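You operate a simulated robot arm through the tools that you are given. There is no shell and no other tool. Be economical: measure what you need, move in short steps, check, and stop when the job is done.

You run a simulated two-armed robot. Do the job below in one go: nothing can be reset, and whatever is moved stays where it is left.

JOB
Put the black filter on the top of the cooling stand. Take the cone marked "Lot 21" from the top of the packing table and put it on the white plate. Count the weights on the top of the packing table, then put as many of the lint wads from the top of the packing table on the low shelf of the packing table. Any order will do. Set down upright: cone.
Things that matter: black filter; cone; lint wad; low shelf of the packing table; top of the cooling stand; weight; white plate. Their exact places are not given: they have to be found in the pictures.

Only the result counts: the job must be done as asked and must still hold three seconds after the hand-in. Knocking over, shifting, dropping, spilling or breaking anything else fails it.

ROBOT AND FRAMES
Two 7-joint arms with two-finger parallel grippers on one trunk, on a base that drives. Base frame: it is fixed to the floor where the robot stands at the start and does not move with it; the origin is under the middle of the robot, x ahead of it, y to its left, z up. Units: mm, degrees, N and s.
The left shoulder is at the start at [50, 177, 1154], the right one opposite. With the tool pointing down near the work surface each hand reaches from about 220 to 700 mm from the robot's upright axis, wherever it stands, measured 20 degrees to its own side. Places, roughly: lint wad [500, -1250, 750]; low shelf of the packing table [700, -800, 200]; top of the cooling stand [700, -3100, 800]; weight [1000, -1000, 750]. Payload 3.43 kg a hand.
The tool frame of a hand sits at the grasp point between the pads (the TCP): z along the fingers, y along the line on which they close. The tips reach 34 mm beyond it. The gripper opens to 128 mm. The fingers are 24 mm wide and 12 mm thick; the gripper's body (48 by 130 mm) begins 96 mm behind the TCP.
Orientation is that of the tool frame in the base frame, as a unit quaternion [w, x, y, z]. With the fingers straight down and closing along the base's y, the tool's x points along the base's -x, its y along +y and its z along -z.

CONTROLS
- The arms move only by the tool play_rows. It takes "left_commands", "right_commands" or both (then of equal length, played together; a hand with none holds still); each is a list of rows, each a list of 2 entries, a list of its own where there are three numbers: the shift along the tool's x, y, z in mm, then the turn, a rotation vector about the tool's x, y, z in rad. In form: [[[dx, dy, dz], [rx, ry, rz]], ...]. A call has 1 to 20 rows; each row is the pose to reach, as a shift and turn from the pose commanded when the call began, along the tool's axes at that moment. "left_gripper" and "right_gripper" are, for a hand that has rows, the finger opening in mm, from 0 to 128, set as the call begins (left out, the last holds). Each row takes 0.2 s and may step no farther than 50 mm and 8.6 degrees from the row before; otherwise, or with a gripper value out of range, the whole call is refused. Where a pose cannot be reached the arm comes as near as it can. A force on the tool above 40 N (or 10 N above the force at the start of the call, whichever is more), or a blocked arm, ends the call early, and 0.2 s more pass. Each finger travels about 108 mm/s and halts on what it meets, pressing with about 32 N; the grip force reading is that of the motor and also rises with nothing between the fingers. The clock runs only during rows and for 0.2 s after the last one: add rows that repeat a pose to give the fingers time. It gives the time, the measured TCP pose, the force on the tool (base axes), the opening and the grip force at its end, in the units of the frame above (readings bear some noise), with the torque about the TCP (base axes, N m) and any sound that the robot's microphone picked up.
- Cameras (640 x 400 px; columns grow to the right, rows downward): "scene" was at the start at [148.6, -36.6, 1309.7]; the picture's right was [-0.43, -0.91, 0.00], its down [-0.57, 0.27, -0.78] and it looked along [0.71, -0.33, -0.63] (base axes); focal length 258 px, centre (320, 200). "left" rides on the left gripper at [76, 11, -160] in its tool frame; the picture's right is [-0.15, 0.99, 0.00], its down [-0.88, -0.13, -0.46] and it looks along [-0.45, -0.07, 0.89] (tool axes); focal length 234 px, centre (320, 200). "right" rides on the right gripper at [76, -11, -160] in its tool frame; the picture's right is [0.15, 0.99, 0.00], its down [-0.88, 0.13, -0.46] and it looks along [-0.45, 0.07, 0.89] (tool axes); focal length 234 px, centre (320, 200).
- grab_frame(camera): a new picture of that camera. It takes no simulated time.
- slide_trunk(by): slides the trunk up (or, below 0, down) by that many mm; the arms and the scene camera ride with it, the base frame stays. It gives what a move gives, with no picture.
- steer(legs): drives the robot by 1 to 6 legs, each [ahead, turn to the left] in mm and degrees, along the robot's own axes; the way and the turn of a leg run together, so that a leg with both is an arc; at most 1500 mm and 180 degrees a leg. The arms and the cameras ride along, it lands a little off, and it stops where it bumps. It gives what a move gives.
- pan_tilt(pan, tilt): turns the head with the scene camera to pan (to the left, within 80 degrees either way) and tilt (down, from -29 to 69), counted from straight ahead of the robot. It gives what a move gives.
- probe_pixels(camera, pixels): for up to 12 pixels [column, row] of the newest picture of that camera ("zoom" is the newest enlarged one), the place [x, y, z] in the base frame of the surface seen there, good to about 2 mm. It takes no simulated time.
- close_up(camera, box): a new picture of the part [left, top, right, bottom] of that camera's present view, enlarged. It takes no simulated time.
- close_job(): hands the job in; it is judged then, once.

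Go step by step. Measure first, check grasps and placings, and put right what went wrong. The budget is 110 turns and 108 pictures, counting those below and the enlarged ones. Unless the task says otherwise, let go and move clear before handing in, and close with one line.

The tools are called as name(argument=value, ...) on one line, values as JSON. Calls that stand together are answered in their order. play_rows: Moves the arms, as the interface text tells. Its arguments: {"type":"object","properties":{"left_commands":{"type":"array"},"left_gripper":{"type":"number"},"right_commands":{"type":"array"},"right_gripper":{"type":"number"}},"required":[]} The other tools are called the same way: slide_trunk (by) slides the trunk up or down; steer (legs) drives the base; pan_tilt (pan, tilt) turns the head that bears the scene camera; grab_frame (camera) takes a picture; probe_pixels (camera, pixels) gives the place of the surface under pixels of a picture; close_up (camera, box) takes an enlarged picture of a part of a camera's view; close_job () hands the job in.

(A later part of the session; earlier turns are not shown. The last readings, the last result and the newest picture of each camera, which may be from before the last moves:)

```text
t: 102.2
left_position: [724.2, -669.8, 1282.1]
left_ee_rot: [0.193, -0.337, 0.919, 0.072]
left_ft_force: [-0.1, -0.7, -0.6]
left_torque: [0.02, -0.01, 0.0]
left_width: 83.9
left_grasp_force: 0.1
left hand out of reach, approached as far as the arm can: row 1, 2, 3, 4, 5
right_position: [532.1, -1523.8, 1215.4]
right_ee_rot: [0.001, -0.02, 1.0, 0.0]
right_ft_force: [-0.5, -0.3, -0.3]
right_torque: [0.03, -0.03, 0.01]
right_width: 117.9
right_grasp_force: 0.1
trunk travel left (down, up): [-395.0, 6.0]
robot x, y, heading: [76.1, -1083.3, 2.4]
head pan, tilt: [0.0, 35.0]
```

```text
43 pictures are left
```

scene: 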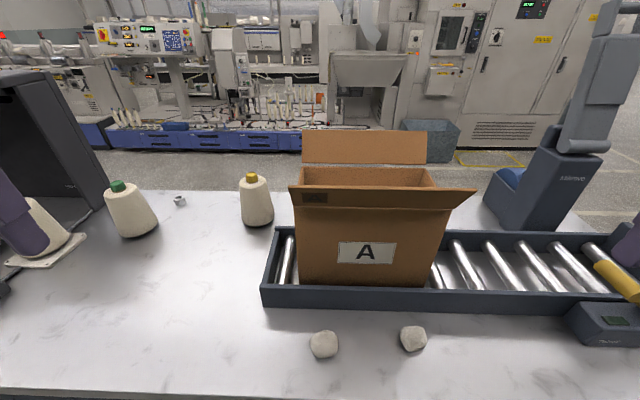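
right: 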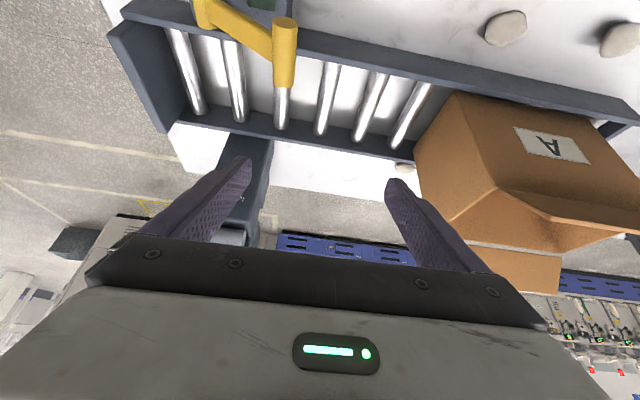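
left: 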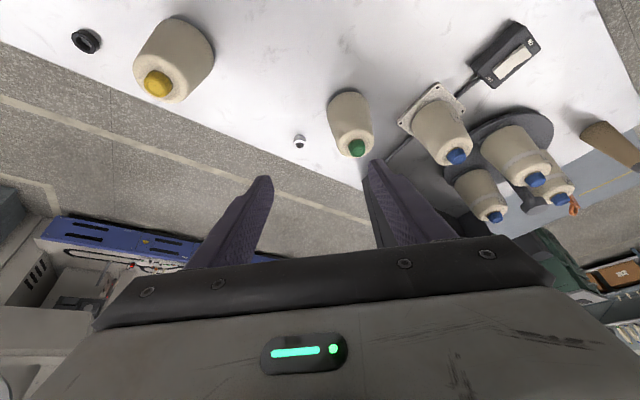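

No further weights beside the cabinet. The two rings look different in size, so I'll measure both.

close_up(camera="left", box=[62, 22, 110, 62])

probe_pixels(camera="zoom", pixels=[[130, 150], [520, 250], [300, 90], [300, 380], [300, 200], [200, 200], [400, 250], [330, 330], [250, 300]])

close_up(camera="left", box=[276, 122, 324, 162])

probe_pixels(camera="zoom", pixels=[[240, 200], [390, 200], [320, 130], [320, 260], [320, 200], [280, 200], [360, 200]])

```text
10.00 times, centred on (86, 42) of left
```

zoom: 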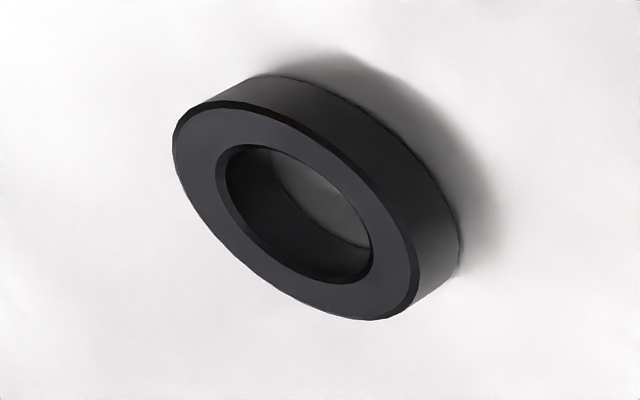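

```text
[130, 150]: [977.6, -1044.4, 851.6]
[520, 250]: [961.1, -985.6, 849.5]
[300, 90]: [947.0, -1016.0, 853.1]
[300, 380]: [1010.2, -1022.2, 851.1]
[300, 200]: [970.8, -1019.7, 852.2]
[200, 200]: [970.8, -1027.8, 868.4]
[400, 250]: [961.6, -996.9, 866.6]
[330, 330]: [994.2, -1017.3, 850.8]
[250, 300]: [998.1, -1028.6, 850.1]
```

```text
10.00 times, centred on (300, 142) of left
```

zoom: 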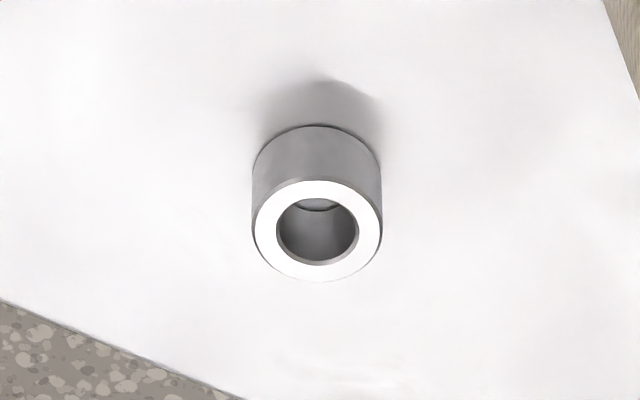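

```text
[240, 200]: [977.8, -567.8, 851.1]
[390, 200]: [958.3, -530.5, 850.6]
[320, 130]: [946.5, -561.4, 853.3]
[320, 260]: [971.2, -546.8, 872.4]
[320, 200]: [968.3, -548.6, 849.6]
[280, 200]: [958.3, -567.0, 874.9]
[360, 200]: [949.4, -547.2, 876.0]
```

Rings: black ~38 mm wide and 18 tall, silver ~28 wide and 25 tall, same form – both ring weights, so the count is 2. I'll bring the left hand back to straight down and retract it.

play_rows(left_commands=[[[0, 0, 0], [0, 0.13, 0]], [[0, 0, 0], [0, 0.26, 0]], [[0, 0, 0], [0, 0.39, 0]], [[0, 0, 0], [0, 0.52, 0]], [[0, 0, 0], [0, 0.52, 0]]], right_commands=[[[25, 25, 0], [0, 0, 0]], [[50, 50, 0], [0, 0, 0]], [[70, 80, 0], [0, 0, 0]], [[80, 100, 0], [0, 0, 0]], [[80, 100, 0], [0, 0, 0]]])

play_rows(left_commands=[[[45, 0, 0], [0, 0, 0.13]], [[90, 0, 0], [0, 0, 0.26]], [[135, 0, 0], [0, 0, 0.39]], [[180, 0, 0], [0, 0, 0.52]], [[225, 0, 0], [0, 0, 0.66]], [[270, 0, 0], [0, 0, 0.66]], [[270, 0, 0], [0, 0, 0.66]]])

grab_frame(camera="scene")

```text
t: 103.4
left_position: [633.8, -698.1, 1238.3]
left_ee_rot: [-0.032, -0.344, 0.938, -0.008]
left_ft_force: [-0.4, -0.1, -0.4]
left_torque: [-0.07, -0.06, -0.01]
left_width: 84.0
left_grasp_force: 0.0
left hand out of reach, approached as far as the arm can: row 1, 2, 3, 4, 5
right_position: [448.7, -1425.6, 1215.3]
right_ee_rot: [0.002, -0.02, 1.0, -0.001]
right_ft_force: [0.4, 0.3, -0.3]
right_torque: [-0.03, -0.04, 0.0]
right_width: 118.0
right_grasp_force: 0.0
trunk travel left (down, up): [-395.0, 6.0]
robot x, y, heading: [78.0, -1081.0, 2.3]
head pan, tilt: [0.0, 35.0]
```

```text
t: 105.0
left_position: [434.3, -878.0, 1265.5]
left_ee_rot: [-0.044, -0.023, 0.998, -0.032]
left_ft_force: [0.4, 0.9, -0.3]
left_torque: [-0.02, 0.01, 0.0]
left_width: 84.0
left_grasp_force: 0.1
right_position: [451.0, -1427.5, 1213.4]
right_ee_rot: [0.001, -0.021, 1.0, 0.001]
right_ft_force: [0.0, 0.6, 0.8]
right_torque: [-0.02, -0.01, 0.03]
right_width: 118.1
right_grasp_force: 0.0
trunk travel left (down, up): [-395.0, 6.0]
robot x, y, heading: [77.2, -1082.7, 2.3]
head pan, tilt: [0.0, 35.0]
```

```text
40 pictures are left
```

scene: 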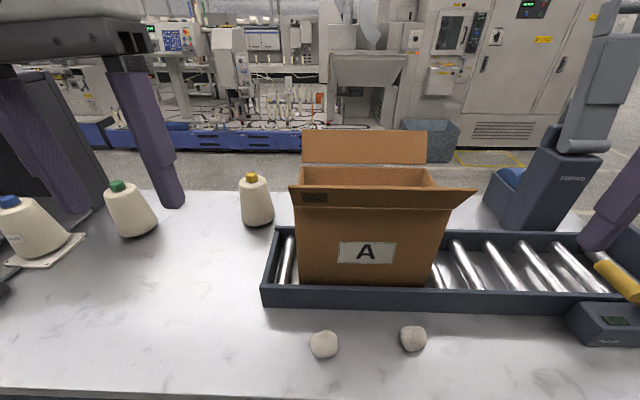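

Now measure the two front wads at (323,345) and (413,339).

close_up(camera="scene", box=[290, 315, 450, 375])

probe_pixels(camera="scene", pixels=[[323, 345], [310, 345], [337, 345], [323, 334], [323, 356], [413, 339], [401, 339], [426, 339], [413, 328], [413, 350]])

grab_frame(camera="right")

```text
4.00 times, centred on (370, 345) of scene
```

zoom: 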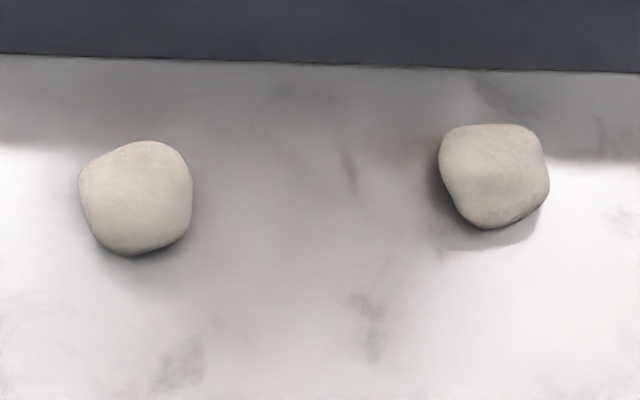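

```text
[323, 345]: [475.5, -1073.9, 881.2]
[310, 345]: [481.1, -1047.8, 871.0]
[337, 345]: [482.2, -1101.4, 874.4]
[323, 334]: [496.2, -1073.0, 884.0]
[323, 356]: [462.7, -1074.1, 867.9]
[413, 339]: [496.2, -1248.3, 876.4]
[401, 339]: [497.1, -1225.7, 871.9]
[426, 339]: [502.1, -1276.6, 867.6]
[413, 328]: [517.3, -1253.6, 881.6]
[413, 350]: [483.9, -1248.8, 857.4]
```

```text
38 pictures are left
```

right: 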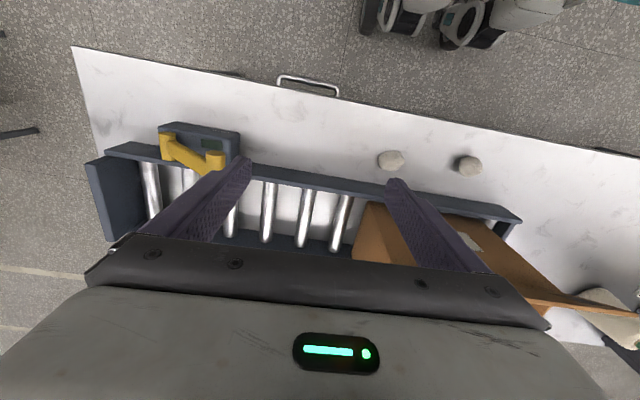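

W1 ≈(487,-1074), W2 ≈(506,-1251), tops ≈884. The box's front flap leans outward; I'll probe it to check wrist clearance.

probe_pixels(camera="scene", pixels=[[380, 206], [470, 192], [295, 192], [440, 205], [320, 200], [380, 195], [420, 290], [350, 300], [360, 310], [340, 172], [380, 225]])

```text
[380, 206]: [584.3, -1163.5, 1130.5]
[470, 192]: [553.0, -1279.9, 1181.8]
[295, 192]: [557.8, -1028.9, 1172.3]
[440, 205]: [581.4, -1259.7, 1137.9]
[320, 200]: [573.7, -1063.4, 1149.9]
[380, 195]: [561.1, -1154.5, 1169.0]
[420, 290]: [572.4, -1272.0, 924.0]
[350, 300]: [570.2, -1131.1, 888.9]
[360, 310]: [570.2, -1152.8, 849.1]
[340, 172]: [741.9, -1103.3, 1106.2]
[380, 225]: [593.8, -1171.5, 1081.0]
```

Flap tip reaches x≈553 at z≈1182, so a vertical tool would come close. I'll tilt the right tool 20° (wrist leaning back to the robot) and approach W2.

play_rows(right_commands=[[[0, 0, 0], [0, -0.12, 0]], [[0, 30, 0], [0, -0.24, 0]], [[0, 70, 0], [0, -0.35, 0]], [[-10, 110, 20], [0, -0.35, 0]], [[-25, 145, 50], [0, -0.35, 0]], [[-45, 170, 85], [0, -0.35, 0]], [[-56, 174, 130], [0, -0.35, 0]], [[-56, 174, 175], [0, -0.35, 0]], [[-56, 174, 220], [0, -0.35, 0]], [[-56, 174, 255], [0, -0.35, 0]], [[-56, 174, 255], [0, -0.35, 0]]], right_gripper=95)

grab_frame(camera="right")

grab_frame(camera="scene")

```text
t: 107.4
left_position: [434.3, -877.6, 1266.7]
left_ee_rot: [-0.043, -0.022, 0.998, -0.033]
left_ft_force: [0.4, -0.1, -0.6]
left_torque: [0.02, 0.02, 0.02]
left_width: 84.0
left_grasp_force: 0.0
right_position: [498.3, -1253.3, 958.9]
right_ee_rot: [0.175, -0.019, 0.984, 0.005]
right_ft_force: [-0.1, 0.5, -1.1]
right_torque: [0.02, 0.02, 0.0]
right_width: 95.0
right_grasp_force: 0.1
trunk travel left (down, up): [-395.0, 6.0]
robot x, y, heading: [77.2, -1083.2, 2.0]
head pan, tilt: [0.0, 35.0]
```

```text
37 pictures are left
```

right: 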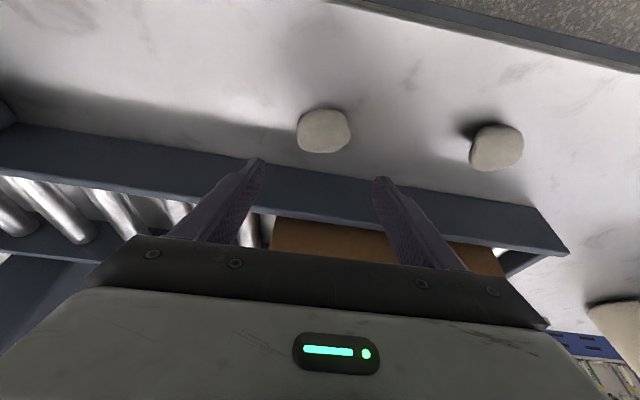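

```text
36 pictures are left
```

scene: 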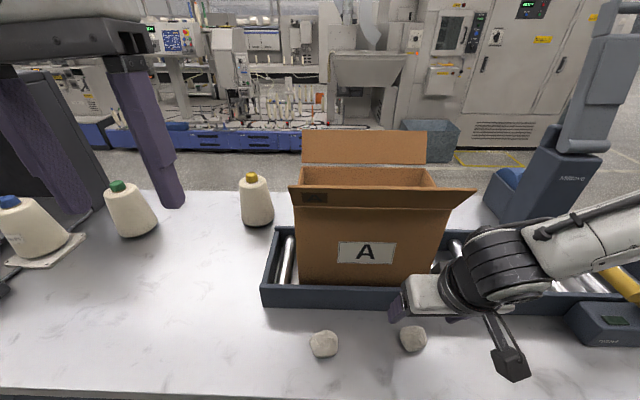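

Wad centred between the fingers at (323,131). Straight down 69 mm (tool x +23.6, z +64.8), then close.

play_rows(right_commands=[[[10, 0, 28], [0, 0, 0]], [[19, 0, 52], [0, 0, 0]], [[23.6, 0, 65], [0, 0, 0]], [[23.6, 0, 65], [0, 0, 0]]])

play_rows(right_commands=[[[0, 0, 0], [0, 0, 0]], [[0, 0, 0], [0, 0, 0]], [[0, 0, 0], [0, 0, 0]], [[0, 0, 0], [0, 0, 0]], [[0, 0, 0], [0, 0, 0]]], right_gripper=25)

play_rows(right_commands=[[[-10, 0, -28], [0, 0, 0]], [[-24, 0, -65], [0, 0, 0]], [[-40, 0, -105], [0, 0, 0]], [[-40, 0, -105], [0, 0, 0]]])

grab_frame(camera="right")

```text
t: 108.4
left_position: [433.9, -877.9, 1266.4]
left_ee_rot: [-0.044, -0.023, 0.998, -0.032]
left_ft_force: [-0.3, 0.3, -0.5]
left_torque: [-0.05, -0.01, 0.01]
left_width: 83.9
left_grasp_force: 0.1
right_position: [499.8, -1252.0, 890.4]
right_ee_rot: [0.177, -0.018, 0.984, 0.003]
right_ft_force: [-0.4, 0.3, -0.6]
right_torque: [0.01, 0.02, -0.03]
right_width: 94.9
right_grasp_force: 0.1
trunk travel left (down, up): [-395.0, 6.0]
robot x, y, heading: [77.0, -1079.0, 2.0]
head pan, tilt: [0.0, 35.0]
```

```text
t: 109.6
left_position: [433.1, -877.8, 1266.4]
left_ee_rot: [-0.044, -0.022, 0.998, -0.032]
left_ft_force: [0.3, 0.6, 0.8]
left_torque: [0.02, -0.02, -0.03]
left_width: 84.2
left_grasp_force: 0.0
right_position: [499.5, -1251.6, 890.9]
right_ee_rot: [0.175, -0.021, 0.984, 0.004]
right_ft_force: [0.6, 0.0, -0.9]
right_torque: [-0.03, -0.01, 0.03]
right_width: 48.8
right_grasp_force: 32.3
trunk travel left (down, up): [-395.0, 6.0]
robot x, y, heading: [77.7, -1080.1, 2.1]
head pan, tilt: [0.0, 35.0]
```

```text
t: 110.6
left_position: [433.8, -878.4, 1266.2]
left_ee_rot: [-0.044, -0.021, 0.998, -0.032]
left_ft_force: [-0.4, -0.8, -1.3]
left_torque: [0.0, -0.01, -0.03]
left_width: 84.3
left_grasp_force: 0.0
right_position: [501.2, -1252.8, 1002.2]
right_ee_rot: [0.174, -0.019, 0.984, 0.005]
right_ft_force: [-0.6, -0.5, -0.2]
right_torque: [-0.01, 0.0, -0.01]
right_width: 48.8
right_grasp_force: 32.3
trunk travel left (down, up): [-395.0, 6.0]
robot x, y, heading: [79.8, -1077.2, 2.1]
head pan, tilt: [0.0, 35.0]
```

```text
35 pictures are left
```

right: 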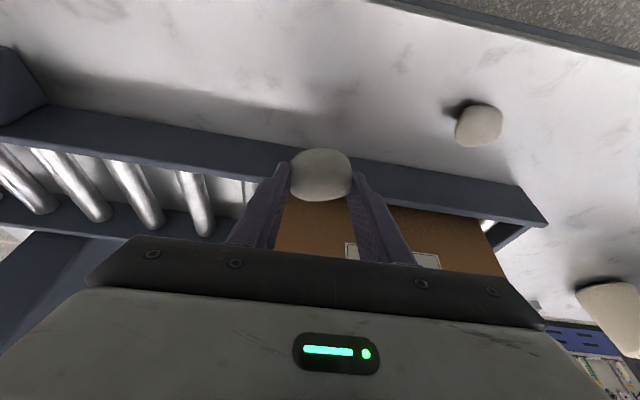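

W2 held (48.8 mm). Moving the right hand aside and bringing the left hand, tilted 20° likewise, over W1.

play_rows(right_commands=[[[30, -25, -11], [0, 0, 0]], [[62, -52, -22], [0, 0, 0]], [[94, -80, -34], [0, 0, 0]], [[94, -80, -34], [0, 0, 0]]])

play_rows(left_commands=[[[-5, 0, 45], [-0.02, -0.11, 0]], [[-10, 0, 90], [-0.04, -0.22, 0]], [[-15, 0, 135], [-0.06, -0.33, 0]], [[-20, 0, 180], [-0.064, -0.438, 0]], [[-30, -30, 215], [-0.064, -0.438, 0]], [[-40, -70, 240], [-0.064, -0.438, 0]], [[-50, -110, 260], [-0.064, -0.438, 0]], [[-60, -150, 275], [-0.064, -0.438, 0]], [[-62, -181, 275], [-0.064, -0.438, 0]], [[-62, -181, 275], [-0.064, -0.438, 0]]], left_gripper=95)

grab_frame(camera="left")

```text
t: 111.6
left_position: [433.3, -877.4, 1266.4]
left_ee_rot: [-0.044, -0.023, 0.998, -0.032]
left_ft_force: [0.2, 0.4, 0.2]
left_torque: [-0.01, 0.01, -0.03]
left_width: 84.0
left_grasp_force: 0.1
right_position: [441.9, -1342.0, 1001.6]
right_ee_rot: [0.174, -0.02, 0.985, 0.004]
right_ft_force: [-0.2, 0.3, -0.7]
right_torque: [-0.04, 0.01, 0.01]
right_width: 48.9
right_grasp_force: 31.6
right hand out of reach, approached as far as the arm can: row 2, 3, 4
trunk travel left (down, up): [-395.0, 6.0]
robot x, y, heading: [76.1, -1081.4, 2.1]
head pan, tilt: [0.0, 35.0]
```

```text
t: 113.8
left_position: [480.8, -1073.0, 1001.1]
left_ee_rot: [0.174, -0.027, 0.984, 0.004]
left_ft_force: [-0.4, 0.3, 0.8]
left_torque: [0.0, 0.0, 0.05]
left_width: 95.1
left_grasp_force: 0.2
right_position: [443.2, -1342.2, 1002.8]
right_ee_rot: [0.174, -0.019, 0.984, 0.004]
right_ft_force: [0.2, 0.0, -1.2]
right_torque: [-0.01, 0.01, 0.0]
right_width: 48.7
right_grasp_force: 31.4
trunk travel left (down, up): [-395.0, 6.0]
robot x, y, heading: [74.7, -1079.3, 2.3]
head pan, tilt: [0.0, 35.0]
```

```text
34 pictures are left
```

left: 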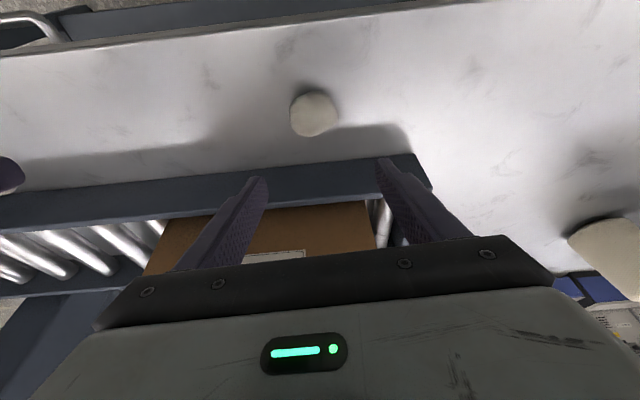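

Centred on W1. Down 111 mm, close, and lift.

play_rows(left_commands=[[[15, 0, 42], [0, 0, 0]], [[28, 0, 78], [0, 0, 0]], [[35, 0, 96], [0, 0, 0]], [[38, 0, 104], [0, 0, 0]], [[38, 0, 104], [0, 0, 0]]])

play_rows(left_commands=[[[0, 0, 0], [0, 0, 0]], [[0, 0, 0], [0, 0, 0]], [[0, 0, 0], [0, 0, 0]], [[0, 0, 0], [0, 0, 0]], [[0, 0, 0], [0, 0, 0]], [[-14, 0, -37], [0, 0, 0]], [[-28, 0, -75], [0, 0, 0]], [[-40, 0, -110], [0, 0, 0]], [[-40, 0, -110], [0, 0, 0]]], left_gripper=25)

grab_frame(camera="left")

```text
t: 115.0
left_position: [478.9, -1071.6, 891.5]
left_ee_rot: [0.174, -0.028, 0.984, 0.005]
left_ft_force: [0.0, -0.7, -0.2]
left_torque: [0.01, -0.04, 0.01]
left_width: 94.9
left_grasp_force: 0.0
right_position: [442.1, -1343.2, 1001.8]
right_ee_rot: [0.176, -0.02, 0.984, 0.004]
right_ft_force: [0.5, -1.1, -0.3]
right_torque: [-0.04, 0.01, -0.01]
right_width: 48.7
right_grasp_force: 32.3
trunk travel left (down, up): [-395.0, 6.0]
robot x, y, heading: [78.9, -1084.5, 2.1]
head pan, tilt: [0.0, 35.0]
```

```text
t: 117.0
left_position: [481.0, -1072.0, 1006.8]
left_ee_rot: [0.174, -0.028, 0.984, 0.006]
left_ft_force: [-0.2, -0.6, 0.2]
left_torque: [-0.03, 0.02, 0.0]
left_width: 47.4
left_grasp_force: 32.3
right_position: [442.8, -1341.7, 1001.7]
right_ee_rot: [0.175, -0.02, 0.984, 0.004]
right_ft_force: [0.1, -0.3, 0.5]
right_torque: [-0.01, -0.01, -0.04]
right_width: 48.6
right_grasp_force: 31.9
trunk travel left (down, up): [-395.0, 6.0]
robot x, y, heading: [76.8, -1083.5, 2.0]
head pan, tilt: [0.0, 35.0]
```

```text
33 pictures are left
```

left: 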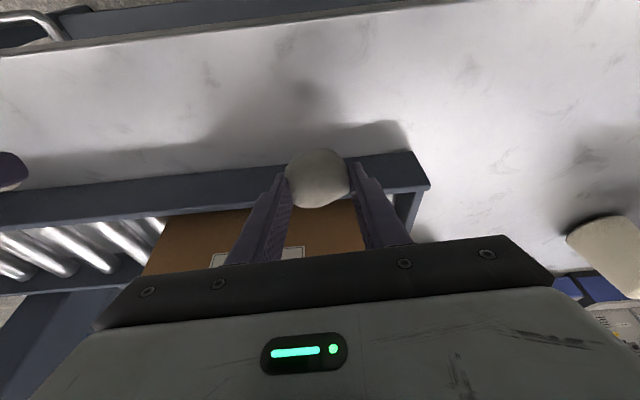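

Both wads held. Backing off 375 mm and lowering the trunk.

steer(legs=[[-375, 0]])

slide_trunk(by=-390)

pan_tilt(pan=0, tilt=35)

grab_frame(camera="scene")

```text
t: 119.4
left_position: [106.2, -1085.9, 1008.6]
left_ee_rot: [0.175, -0.03, 0.984, 0.005]
left_ft_force: [-0.9, 0.6, 0.9]
left_torque: [-0.02, -0.01, 0.03]
left_width: 47.0
left_grasp_force: 31.6
right_position: [69.5, -1354.1, 1001.8]
right_ee_rot: [0.175, -0.022, 0.984, 0.004]
right_ft_force: [0.7, -0.6, -0.4]
right_torque: [-0.02, 0.0, 0.0]
right_width: 48.5
right_grasp_force: 31.9
trunk travel left (down, up): [-395.0, 6.0]
robot x, y, heading: [-299.4, -1097.6, 2.4]
head pan, tilt: [0.0, 35.0]
```

```text
t: 123.2
left_position: [107.0, -1084.8, 616.0]
left_ee_rot: [0.174, -0.03, 0.984, 0.005]
left_ft_force: [0.5, 0.6, 0.3]
left_torque: [-0.02, 0.0, 0.05]
left_width: 47.7
left_grasp_force: 31.9
right_position: [69.7, -1355.2, 611.1]
right_ee_rot: [0.174, -0.022, 0.984, 0.004]
right_ft_force: [-1.0, 0.6, -0.1]
right_torque: [0.01, -0.01, -0.01]
right_width: 48.0
right_grasp_force: 31.9
trunk travel left (down, up): [-5.0, 396.0]
robot x, y, heading: [-295.3, -1098.3, 2.1]
head pan, tilt: [0.0, 35.0]
```

```text
t: 123.8
left_position: [107.6, -1084.2, 616.8]
left_ee_rot: [0.173, -0.03, 0.984, 0.006]
left_ft_force: [-0.5, 0.3, -0.3]
left_torque: [0.01, 0.0, 0.01]
left_width: 48.3
left_grasp_force: 32.1
right_position: [69.2, -1354.1, 611.0]
right_ee_rot: [0.175, -0.023, 0.984, 0.005]
right_ft_force: [-0.5, 0.4, -0.2]
right_torque: [-0.03, 0.0, -0.01]
right_width: 48.3
right_grasp_force: 32.0
trunk travel left (down, up): [-5.0, 396.0]
robot x, y, heading: [-296.8, -1096.6, 2.5]
head pan, tilt: [0.0, 35.0]
```

```text
32 pictures are left
```

scene: 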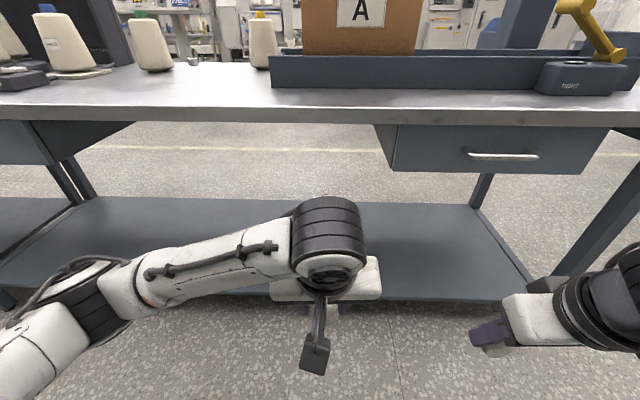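

The shelf under the table is clear in front of both hands. I'll move both hands forward, then down to z≈286 with tools tilted to about 45°.

play_rows(left_commands=[[[-34, 0, 12], [0, 0, 0]], [[-68, 0, 25], [0, 0, 0]], [[-101, 0, 37], [0, 0, 0]], [[-135, 0, 50], [0, 0, 0]], [[-169, 0, 62], [0, 0, 0]], [[-155, 0, 101], [0, 0, 0]], [[-141, 0, 139], [0, 0, 0]], [[-127, 0, 178], [0, 0, 0]], [[-112, 0, 217], [0, -0.11, 0]], [[-98, 0, 256], [0, -0.22, 0]], [[-84, 0, 295], [0, -0.33, 0]], [[-70, 0, 333], [0, -0.435, 0]], [[-56, 0, 372], [0, -0.435, 0]], [[-56, 0, 372], [0, -0.435, 0]]], right_commands=[[[-41, 0, 15], [0, 0, 0]], [[-82, 0, 30], [0, 0, 0]], [[-123, 0, 45], [0, 0, 0]], [[-164, 0, 60], [0, 0, 0]], [[-205, 0, 75], [0, 0, 0]], [[-191, 0, 113], [0, 0, 0]], [[-177, 0, 151], [0, 0, 0]], [[-163, 0, 190], [0, 0, 0]], [[-149, 0, 228], [0, -0.11, 0]], [[-135, 0, 266], [0, -0.22, 0]], [[-122, 0, 304], [0, -0.33, 0]], [[-108, 0, 342], [0, -0.435, 0]], [[-94, 0, 380], [0, -0.435, 0]], [[-94, 0, 380], [0, -0.435, 0]]])

grab_frame(camera="scene")

grab_frame(camera="left")

```text
t: 126.8
left_position: [283.0, -1076.2, 287.5]
left_ee_rot: [0.381, -0.028, 0.924, 0.01]
left_ft_force: [-0.1, 0.4, -1.0]
left_torque: [0.0, 0.03, -0.02]
left_width: 48.1
left_grasp_force: 31.6
right_position: [242.0, -1392.6, 471.9]
right_ee_rot: [0.382, -0.02, 0.924, 0.009]
right_ft_force: [0.2, -0.3, -1.9]
right_torque: [0.02, 0.01, -0.01]
right_width: 48.2
right_grasp_force: 31.8
right hand out of reach, approached as far as the arm can: row 8, 9, 10, 11, 12, 13, 14
trunk travel left (down, up): [-5.0, 396.0]
robot x, y, heading: [-295.6, -1093.8, 2.5]
head pan, tilt: [0.0, 35.0]
```

```text
31 pictures are left
```

scene: 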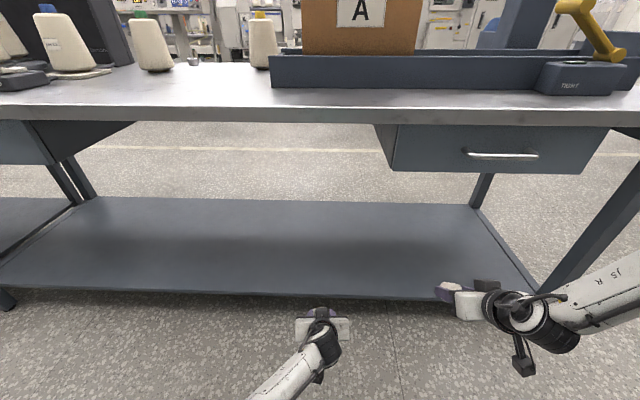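

```text
30 pictures are left
```

left: 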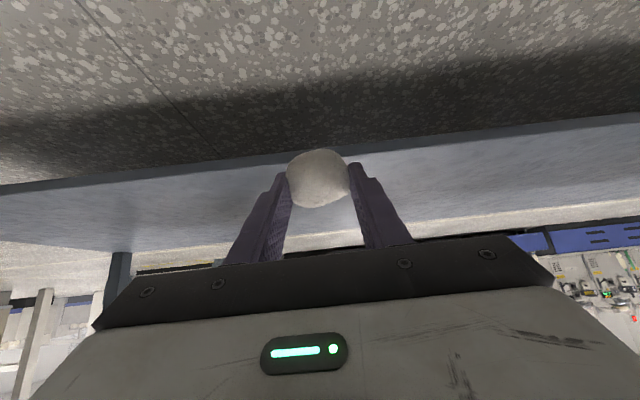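

Left hand is well posed at z≈288, but the right hand could not get that low. I'll return the right hand to its earlier raised pose and place the left wad first.

play_rows(right_commands=[[[-29, 0, -29], [0, 0.11, 0]], [[-58, 0, -58], [0, 0.22, 0]], [[-87, 0, -87], [0, 0.33, 0]], [[-116, 0, -116], [0, 0.435, 0]], [[-145, 0, -145], [0, 0.435, 0]], [[-174, 0, -174], [0, 0.435, 0]], [[-203, 0, -203], [0, 0.435, 0]], [[-230, 0, -230], [0, 0.435, 0]], [[-199, 0, -261], [0, 0.435, 0]], [[-168, 0, -292], [0, 0.435, 0]], [[-137, 0, -323], [0, 0.435, 0]], [[-106, 0, -354], [0, 0.435, 0]], [[-76, 0, -384], [0, 0.435, 0]], [[-76, 0, -384], [0, 0.435, 0]]])

```text
t: 129.8
left_position: [287.1, -1073.7, 288.2]
left_ee_rot: [0.382, -0.028, 0.924, 0.012]
left_ft_force: [0.2, -0.6, -0.5]
left_torque: [0.02, -0.01, -0.02]
left_width: 47.9
left_grasp_force: 31.6
right_position: [25.3, -1404.3, 793.3]
right_ee_rot: [0.174, -0.023, 0.984, 0.005]
right_ft_force: [0.1, 0.4, -0.4]
right_torque: [0.03, 0.01, -0.02]
right_width: 47.0
right_grasp_force: 31.7
trunk travel left (down, up): [-5.0, 396.0]
robot x, y, heading: [-296.2, -1092.9, 2.5]
head pan, tilt: [0.0, 35.0]
```

Right hand is clear. Driving 225 mm ahead so the left hand goes in over the shelf.

steer(legs=[[225, 0]])

grab_frame(camera="left")

probe_pixels(camera="left", pixels=[[320, 90], [320, 130], [200, 150], [450, 150], [320, 50], [320, 20], [318, 180], [450, 60]])

```text
t: 131.5
left_position: [508.2, -1065.6, 287.8]
left_ee_rot: [0.382, -0.027, 0.924, 0.011]
left_ft_force: [-0.1, -0.2, -0.2]
left_torque: [0.01, 0.02, 0.01]
left_width: 48.1
left_grasp_force: 31.5
right_position: [246.8, -1397.3, 794.0]
right_ee_rot: [0.174, -0.021, 0.984, 0.004]
right_ft_force: [-0.3, -0.2, 0.1]
right_torque: [-0.02, -0.03, -0.03]
right_width: 46.5
right_grasp_force: 32.4
trunk travel left (down, up): [-5.0, 396.0]
robot x, y, heading: [-73.9, -1085.7, 2.4]
head pan, tilt: [0.0, 35.0]
```

```text
29 pictures are left
```

left: 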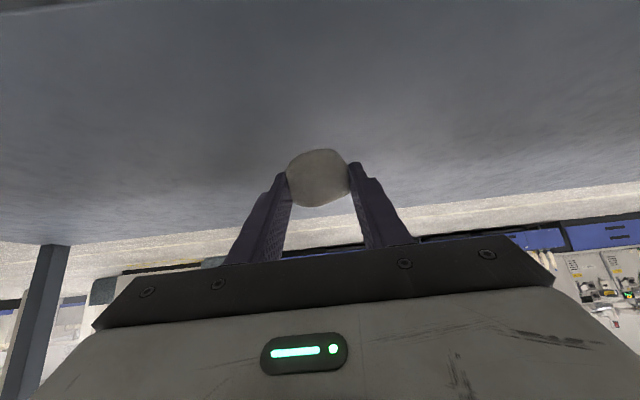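

```text
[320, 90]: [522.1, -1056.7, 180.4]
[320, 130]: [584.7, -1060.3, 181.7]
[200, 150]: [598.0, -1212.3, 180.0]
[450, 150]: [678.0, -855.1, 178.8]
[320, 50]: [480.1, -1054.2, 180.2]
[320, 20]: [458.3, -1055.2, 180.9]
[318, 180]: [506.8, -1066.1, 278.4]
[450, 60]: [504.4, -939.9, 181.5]
```

Shelf at z≈180 beneath. Lowering 67 mm straight down to near contact.

play_rows(left_commands=[[[21, 0, 21], [0, 0, 0]], [[38, 0, 38], [0, 0, 0]], [[44, 0, 44], [0, 0, 0]], [[47.5, 0, 47.5], [0, 0, 0]], [[47.5, 0, 47.5], [0, 0, 0]]])

grab_frame(camera="left")

```text
t: 132.7
left_position: [508.9, -1065.6, 247.8]
left_ee_rot: [0.382, -0.027, 0.924, 0.012]
left_ft_force: [-0.4, -0.8, 0.8]
left_torque: [0.03, 0.01, 0.01]
left_width: 47.8
left_grasp_force: 31.9
left hand out of reach, approached as far as the arm can: row 2, 3, 4, 5
right_position: [246.2, -1397.1, 794.1]
right_ee_rot: [0.174, -0.022, 0.984, 0.005]
right_ft_force: [0.1, 0.4, -0.2]
right_torque: [-0.02, 0.0, 0.01]
right_width: 48.6
right_grasp_force: 31.9
trunk travel left (down, up): [-5.0, 396.0]
robot x, y, heading: [-76.1, -1085.5, 2.2]
head pan, tilt: [0.0, 35.0]
```

```text
28 pictures are left
```

left: 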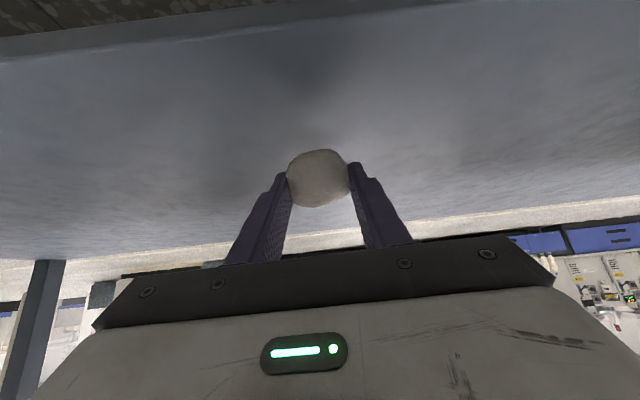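

The arm is at its limit at z≈248. I'll bring the hand closer (70 mm back, 80 mm left), then drive 60 mm ahead to gain downward reach.

play_rows(left_commands=[[[12, 25, -12], [0, 0, 0]], [[25, 50, -25], [0, 0, 0]], [[37, 80, -37], [0, 0, 0]], [[49.5, 80, -49.5], [0, 0, 0]], [[49.5, 80, -49.5], [0, 0, 0]]])

steer(legs=[[60, 0]])

```text
t: 133.5
left_position: [548.4, -1039.3, 374.7]
left_ee_rot: [0.471, -0.033, 0.881, -0.024]
left_ft_force: [-0.2, 0.5, -1.0]
left_torque: [0.01, -0.05, -0.01]
left_width: 48.1
left_grasp_force: 32.3
right_position: [241.3, -1399.3, 802.5]
right_ee_rot: [0.18, -0.021, 0.983, 0.008]
right_ft_force: [1.0, -0.1, -0.6]
right_torque: [0.04, 0.02, -0.03]
right_width: 48.4
right_grasp_force: 32.0
trunk travel left (down, up): [-5.0, 396.0]
robot x, y, heading: [-72.9, -1089.0, 2.2]
head pan, tilt: [0.0, 35.0]
stopped in row 4 (left hand): the arm was blocked; the commanded pose is now the measured one
```

```text
t: 134.5
left_position: [607.9, -1036.4, 377.8]
left_ee_rot: [0.472, -0.033, 0.881, -0.025]
left_ft_force: [0.0, 0.4, -0.7]
left_torque: [0.02, -0.01, 0.0]
left_width: 48.0
left_grasp_force: 31.9
right_position: [299.9, -1398.3, 800.7]
right_ee_rot: [0.181, -0.021, 0.983, 0.008]
right_ft_force: [0.2, 0.0, 0.3]
right_torque: [-0.03, 0.0, -0.04]
right_width: 48.6
right_grasp_force: 32.0
trunk travel left (down, up): [-5.0, 396.0]
robot x, y, heading: [-18.1, -1086.6, 2.1]
head pan, tilt: [0.0, 35.0]
```

The arm was blocked and ended higher (z≈378, tilt ~56°), at x≈608. I'll look before moving.

pan_tilt(pan=15, tilt=50)

grab_frame(camera="scene")

grab_frame(camera="left")

```text
t: 135.3
left_position: [608.1, -1037.9, 379.0]
left_ee_rot: [0.473, -0.034, 0.88, -0.026]
left_ft_force: [-0.1, -0.3, -0.6]
left_torque: [0.0, 0.03, 0.02]
left_width: 47.9
left_grasp_force: 32.0
right_position: [299.9, -1397.4, 800.9]
right_ee_rot: [0.18, -0.021, 0.983, 0.007]
right_ft_force: [0.2, 0.4, -1.0]
right_torque: [-0.01, 0.01, 0.03]
right_width: 48.5
right_grasp_force: 31.9
trunk travel left (down, up): [-5.0, 396.0]
robot x, y, heading: [-17.5, -1086.4, 2.2]
head pan, tilt: [15.0, 50.0]
```

```text
27 pictures are left
```

scene: 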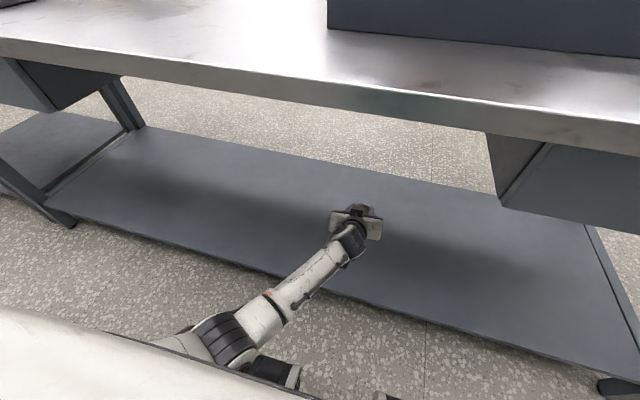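

```text
26 pictures are left
```

left: 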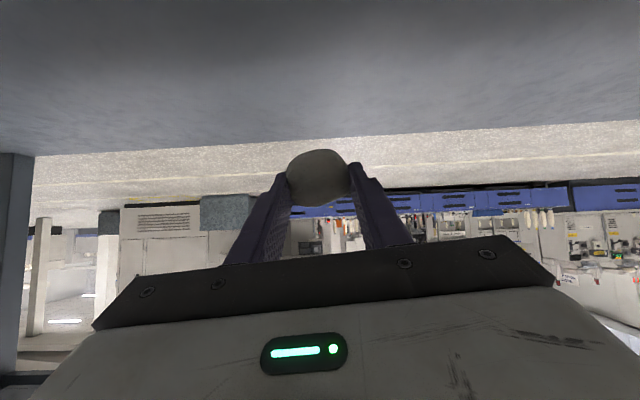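

The left elbow hangs low near the base; the hand should be further left, near full stretch. Moving to about y -920, x 538, z 328 with tilt 45°.

play_rows(left_commands=[[[10, 20, -5], [-0.01, 0.05, 0]], [[20, 40, -10], [-0.02, 0.1, 0]], [[35, 65, -15], [-0.03, 0.15, 0]], [[50, 90, -20], [-0.05, 0.2, 0]], [[65, 110, -25], [-0.05, 0.2, 0]], [[80, 120, -29], [-0.05, 0.2, 0]], [[80, 120, -29], [-0.05, 0.2, 0]]])

grab_frame(camera="scene")

```text
t: 136.6
left_position: [617.7, -990.1, 435.2]
left_ee_rot: [0.456, -0.041, 0.888, -0.051]
left_ft_force: [-0.1, 0.3, -0.1]
left_torque: [-0.02, -0.02, 0.01]
left_width: 48.1
left_grasp_force: 32.4
right_position: [295.9, -1400.5, 802.7]
right_ee_rot: [0.183, -0.019, 0.983, 0.013]
right_ft_force: [-0.4, -0.3, 0.1]
right_torque: [0.03, 0.01, 0.01]
right_width: 48.2
right_grasp_force: 32.1
trunk travel left (down, up): [-5.0, 396.0]
robot x, y, heading: [-16.8, -1083.9, 2.3]
head pan, tilt: [15.0, 50.0]
stopped in row 6 (left hand): the arm was blocked; the commanded pose is now the measured one
```

```text
25 pictures are left
```

scene: 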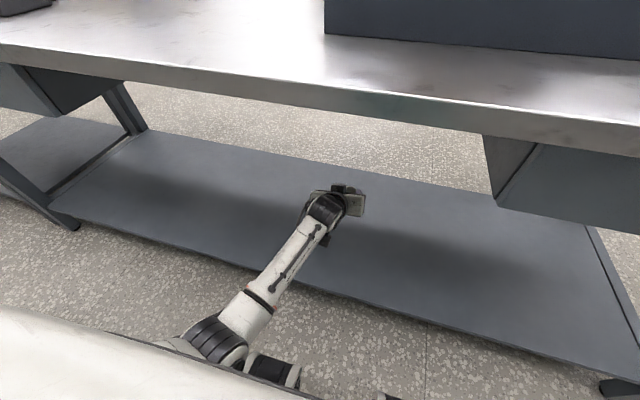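

The elbow is pressing near the base because the arm is folded. I'll stretch the hand outward and leftward first (rel ≈ (660,150), z≈340), correcting the roll.

play_rows(left_commands=[[[1, 17, 28], [-0.03, 0.03, 0.02]], [[2, 35, 57], [-0.06, 0.06, 0.04]], [[20, 42, 63], [-0.09, 0.09, 0.06]], [[42, 49, 70], [-0.107, 0.124, 0.078]], [[62, 55, 76], [-0.107, 0.124, 0.078]], [[62, 55, 76], [-0.107, 0.124, 0.078]]])

grab_frame(camera="scene")

```text
t: 138.0
left_position: [642.5, -943.5, 309.6]
left_ee_rot: [0.39, -0.032, 0.92, 0.006]
left_ft_force: [-1.5, -0.2, -0.7]
left_torque: [0.0, 0.02, -0.01]
left_width: 48.0
left_grasp_force: 31.8
right_position: [304.1, -1393.5, 793.4]
right_ee_rot: [0.174, -0.021, 0.984, 0.005]
right_ft_force: [0.1, -0.2, -0.4]
right_torque: [0.0, 0.03, 0.0]
right_width: 48.0
right_grasp_force: 32.0
trunk travel left (down, up): [-5.0, 396.0]
robot x, y, heading: [-19.8, -1083.9, 2.2]
head pan, tilt: [15.0, 50.0]
```

```text
24 pictures are left
```

scene: 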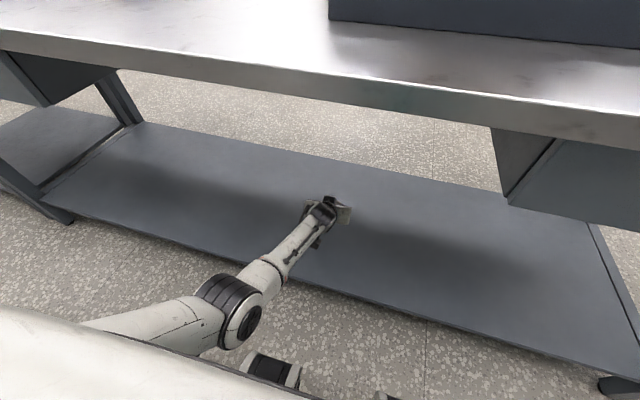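

Now free and stretched at z≈310. Lowering along a slightly retreating path to z≈240.

play_rows(left_commands=[[[30, 0, 3], [0, 0, 0]], [[60, 0, 6], [0, 0, 0]], [[89, 0, 8], [0, 0, 0]], [[89, 0, 8], [0, 0, 0]]])

```text
t: 139.0
left_position: [588.2, -948.0, 239.8]
left_ee_rot: [0.392, -0.031, 0.919, 0.006]
left_ft_force: [0.0, 0.4, -0.1]
left_torque: [-0.02, 0.03, 0.0]
left_width: 47.8
left_grasp_force: 31.9
right_position: [305.5, -1394.3, 794.4]
right_ee_rot: [0.174, -0.021, 0.984, 0.004]
right_ft_force: [0.1, -0.4, -0.7]
right_torque: [0.02, 0.01, 0.0]
right_width: 48.1
right_grasp_force: 31.8
trunk travel left (down, up): [-5.0, 396.0]
robot x, y, heading: [-17.1, -1087.9, 2.4]
head pan, tilt: [15.0, 50.0]
```

Reaching well. Down a further 20 mm to contact height, then check.

play_rows(left_commands=[[[12, 0, 5], [0, 0, 0]], [[18, 0, 6], [0, 0, 0]], [[21, 0, 7], [0, 0, 0]], [[21, 0, 7], [0, 0, 0]]])

grab_frame(camera="left")

```text
t: 140.0
left_position: [577.4, -950.1, 220.9]
left_ee_rot: [0.391, -0.031, 0.92, 0.005]
left_ft_force: [-0.4, -0.8, 5.3]
left_torque: [-0.03, -0.02, 0.0]
left_width: 47.9
left_grasp_force: 32.1
right_position: [304.6, -1393.1, 793.2]
right_ee_rot: [0.175, -0.021, 0.984, 0.004]
right_ft_force: [-0.2, -0.4, 0.9]
right_torque: [0.02, -0.01, 0.02]
right_width: 47.9
right_grasp_force: 31.8
trunk travel left (down, up): [-5.0, 396.0]
robot x, y, heading: [-20.6, -1084.0, 2.2]
head pan, tilt: [15.0, 50.0]
```

```text
23 pictures are left
```

left: 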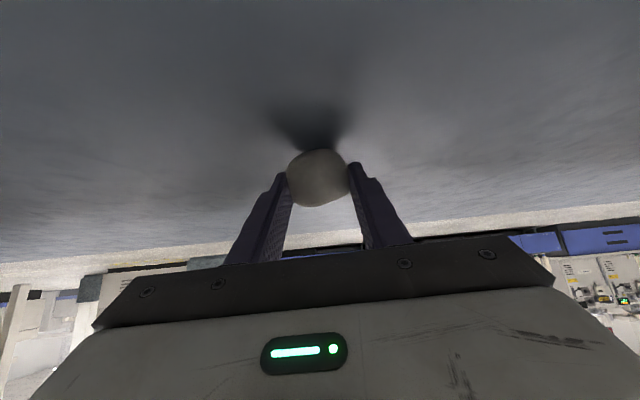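

Contact felt (5.3 N). Release and leave by the reverse path upward, then check.

play_rows(left_commands=[[[0, 0, 0], [0, 0, 0]], [[0, 0, 0], [0, 0, 0]], [[0, 0, 0], [0, 0, 0]], [[-21, 0, -7], [0, 0, 0]], [[-50, 0, -10], [0, 0, 0]], [[-80, 0, -13], [0, 0, 0]], [[-110, 0, -15], [0, 0, 0]], [[-140, 0, -40], [0, 0, 0]], [[-140, 0, -40], [0, 0, 0]]], left_gripper=95)

grab_frame(camera="left")

```text
t: 142.0
left_position: [642.0, -942.7, 351.0]
left_ee_rot: [0.391, -0.031, 0.92, 0.006]
left_ft_force: [-0.1, 0.2, 0.6]
left_torque: [0.0, 0.01, 0.01]
left_width: 94.9
left_grasp_force: 0.2
right_position: [304.5, -1393.0, 794.0]
right_ee_rot: [0.175, -0.022, 0.984, 0.005]
right_ft_force: [0.7, -0.1, -0.4]
right_torque: [0.04, 0.05, -0.03]
right_width: 47.4
right_grasp_force: 32.0
trunk travel left (down, up): [-5.0, 396.0]
robot x, y, heading: [-16.8, -1088.3, 2.2]
head pan, tilt: [15.0, 50.0]
```

```text
22 pictures are left
```

left: 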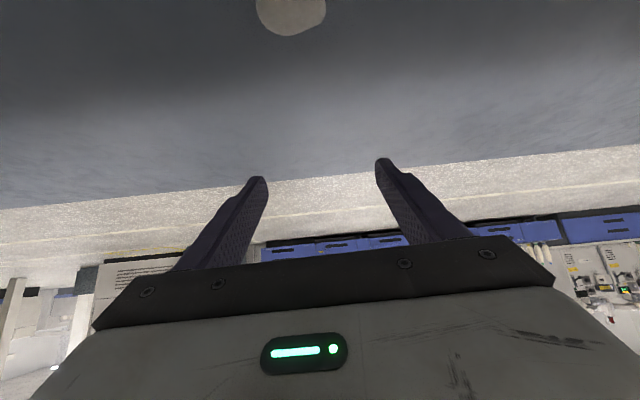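

Wad 1 rests on the shelf at (290,10). Now I'll back off and bring the right hand forward and toward the middle, mirroring the route that worked.

steer(legs=[[-290, 0]])

play_rows(right_commands=[[[-29, 32, 11], [0, 0, 0]], [[-59, 65, 21], [0, 0, 0]], [[-88, 97, 32], [0, 0, 0]], [[-117, 130, 43], [0, 0, 0]], [[-147, 162, 54], [0, 0, 0]], [[-176, 194, 64], [0, 0, 0]], [[-205, 227, 75], [0, 0, 0]], [[-235, 250, 86], [0, 0, 0]], [[-235, 250, 86], [0, 0, 0]]])

pan_tilt(pan=0, tilt=40)

grab_frame(camera="scene")

```text
t: 144.0
left_position: [352.0, -953.8, 350.4]
left_ee_rot: [0.391, -0.03, 0.92, 0.005]
left_ft_force: [-0.4, -0.4, 0.3]
left_torque: [0.0, 0.02, 0.01]
left_width: 94.8
left_grasp_force: 0.1
right_position: [12.8, -1407.6, 793.0]
right_ee_rot: [0.175, -0.021, 0.984, 0.005]
right_ft_force: [0.7, 0.1, 0.3]
right_torque: [0.01, -0.02, 0.01]
right_width: 47.2
right_grasp_force: 32.2
trunk travel left (down, up): [-5.0, 396.0]
robot x, y, heading: [-310.7, -1096.4, 2.2]
head pan, tilt: [15.0, 50.0]
```

```text
t: 146.0
left_position: [350.5, -954.1, 350.1]
left_ee_rot: [0.391, -0.031, 0.92, 0.005]
left_ft_force: [0.8, 0.0, 1.0]
left_torque: [0.01, 0.02, -0.03]
left_width: 95.2
left_grasp_force: 0.1
right_position: [205.0, -1207.5, 784.2]
right_ee_rot: [0.175, -0.019, 0.984, 0.004]
right_ft_force: [0.2, 0.5, -0.4]
right_torque: [0.0, 0.01, 0.0]
right_width: 47.2
right_grasp_force: 32.0
right hand out of reach, approached as far as the arm can: row 7, 8, 9
trunk travel left (down, up): [-5.0, 396.0]
robot x, y, heading: [-309.2, -1099.2, 2.1]
head pan, tilt: [15.0, 50.0]
```

```text
t: 146.8
left_position: [350.7, -955.4, 350.4]
left_ee_rot: [0.391, -0.03, 0.92, 0.006]
left_ft_force: [-0.4, -0.3, 0.9]
left_torque: [-0.02, 0.0, 0.0]
left_width: 95.0
left_grasp_force: 0.0
right_position: [205.7, -1209.2, 785.0]
right_ee_rot: [0.174, -0.019, 0.985, 0.005]
right_ft_force: [0.7, -0.1, 0.2]
right_torque: [0.0, -0.03, 0.0]
right_width: 46.9
right_grasp_force: 31.6
trunk travel left (down, up): [-5.0, 396.0]
robot x, y, heading: [-310.2, -1095.2, 2.3]
head pan, tilt: [0.0, 40.0]
```

```text
21 pictures are left
```

scene: 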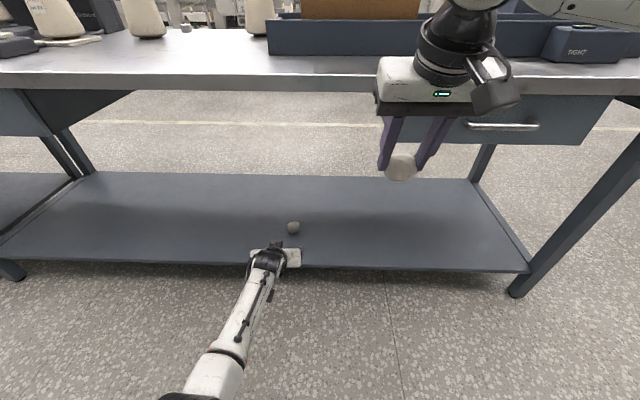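

Wad 1 is visible on the shelf at (293,228). Lowering the right hand straight down now.

play_rows(right_commands=[[[15, 0, 42], [0, 0, 0]], [[30, 0, 84], [0, 0, 0]], [[45, 0, 126], [0, 0, 0]], [[60, 0, 168], [0, 0, 0]], [[75, 0, 210], [0, -0.1, 0]], [[85, 0, 252], [0, -0.2, 0]], [[95, 0, 294], [0, -0.3, 0]], [[100, 0, 330], [0, -0.4, 0]], [[105, 0, 365], [0, -0.45, 0]], [[105, 0, 365], [0, -0.45, 0]]])

grab_frame(camera="scene")

```text
t: 148.9
left_position: [350.3, -954.9, 349.9]
left_ee_rot: [0.39, -0.029, 0.92, 0.004]
left_ft_force: [-0.4, -0.5, -0.3]
left_torque: [0.04, -0.01, 0.01]
left_width: 94.9
left_grasp_force: 0.0
right_position: [209.3, -1293.0, 527.0]
right_ee_rot: [0.389, -0.02, 0.921, 0.01]
right_ft_force: [0.1, 0.9, -0.6]
right_torque: [0.0, 0.01, 0.01]
right_width: 47.2
right_grasp_force: 32.0
right hand out of reach, approached as far as the arm can: row 4, 5, 6, 7, 8, 9, 10
trunk travel left (down, up): [-5.0, 396.0]
robot x, y, heading: [-311.5, -1099.6, 2.0]
head pan, tilt: [0.0, 40.0]
```

```text
20 pictures are left
```

scene: 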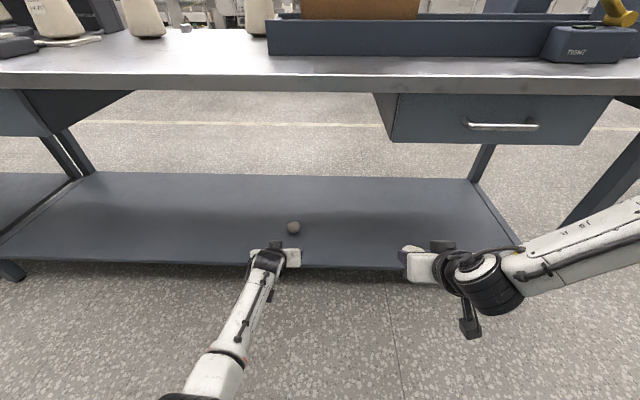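

The right arm's elbow-out posture keeps it from going low, so I'll set W2 back on the table top and use the left hand for it. First lift both hands back up.

play_rows(left_commands=[[[-31, 0, -30], [0, 0, 0]], [[-62, 0, -60], [0, 0, 0]], [[-93, 0, -90], [0, 0, 0]], [[-124, 0, -120], [0, 0.11, 0]], [[-155, 0, -150], [0, 0.22, 0]], [[-186, 0, -180], [0, 0.33, 0]], [[-216, 0, -208], [0, 0.44, 0]], [[-188, 0, -237], [0, 0.44, 0]], [[-160, 0, -266], [0, 0.44, 0]], [[-132, 0, -295], [0, 0.44, 0]], [[-104, 0, -324], [0, 0.44, 0]], [[-77, 0, -352], [0, 0.44, 0]], [[-77, 0, -352], [0, 0.44, 0]]], right_commands=[[[-30, 0, -29], [0, 0, 0]], [[-60, 0, -58], [0, 0.11, 0]], [[-90, 0, -87], [0, 0.22, 0]], [[-120, 0, -116], [0, 0.33, 0]], [[-150, 0, -145], [0, 0.44, 0]], [[-179, 0, -174], [0, 0.44, 0]], [[-179, 0, -174], [0, 0.44, 0]], [[-179, 0, -174], [0, 0.44, 0]], [[-179, 0, -174], [0, 0.44, 0]], [[-179, 0, -174], [0, 0.44, 0]], [[-179, 0, -174], [0, 0.44, 0]], [[-179, 0, -174], [0, 0.44, 0]], [[-179, 0, -174], [0, 0.44, 0]]])

slide_trunk(by=390)

```text
t: 151.8
left_position: [206.3, -940.4, 581.5]
left_ee_rot: [0.186, -0.04, 0.982, 0.02]
left_ft_force: [-0.4, 0.0, 0.0]
left_torque: [-0.01, 0.02, -0.03]
left_width: 94.7
left_grasp_force: 0.1
left hand out of reach, approached as far as the arm can: row 10, 11, 12, 13
right_position: [202.4, -1295.3, 775.1]
right_ee_rot: [0.179, -0.02, 0.984, 0.005]
right_ft_force: [-0.6, -0.3, -0.3]
right_torque: [0.0, 0.0, 0.03]
right_width: 46.4
right_grasp_force: 32.2
trunk travel left (down, up): [-5.0, 396.0]
robot x, y, heading: [-306.3, -1098.2, 2.3]
head pan, tilt: [0.0, 40.0]
```

```text
t: 155.5
left_position: [204.4, -939.9, 969.0]
left_ee_rot: [0.183, -0.038, 0.982, 0.02]
left_ft_force: [0.6, -0.7, 0.1]
left_torque: [-0.03, -0.01, -0.02]
left_width: 94.9
left_grasp_force: 0.0
right_position: [202.3, -1295.4, 1164.3]
right_ee_rot: [0.178, -0.021, 0.984, 0.005]
right_ft_force: [-0.1, 0.0, 0.6]
right_torque: [-0.01, -0.01, 0.0]
right_width: 46.3
right_grasp_force: 31.6
trunk travel left (down, up): [-395.0, 6.0]
robot x, y, heading: [-307.8, -1100.0, 2.3]
head pan, tilt: [0.0, 40.0]
```

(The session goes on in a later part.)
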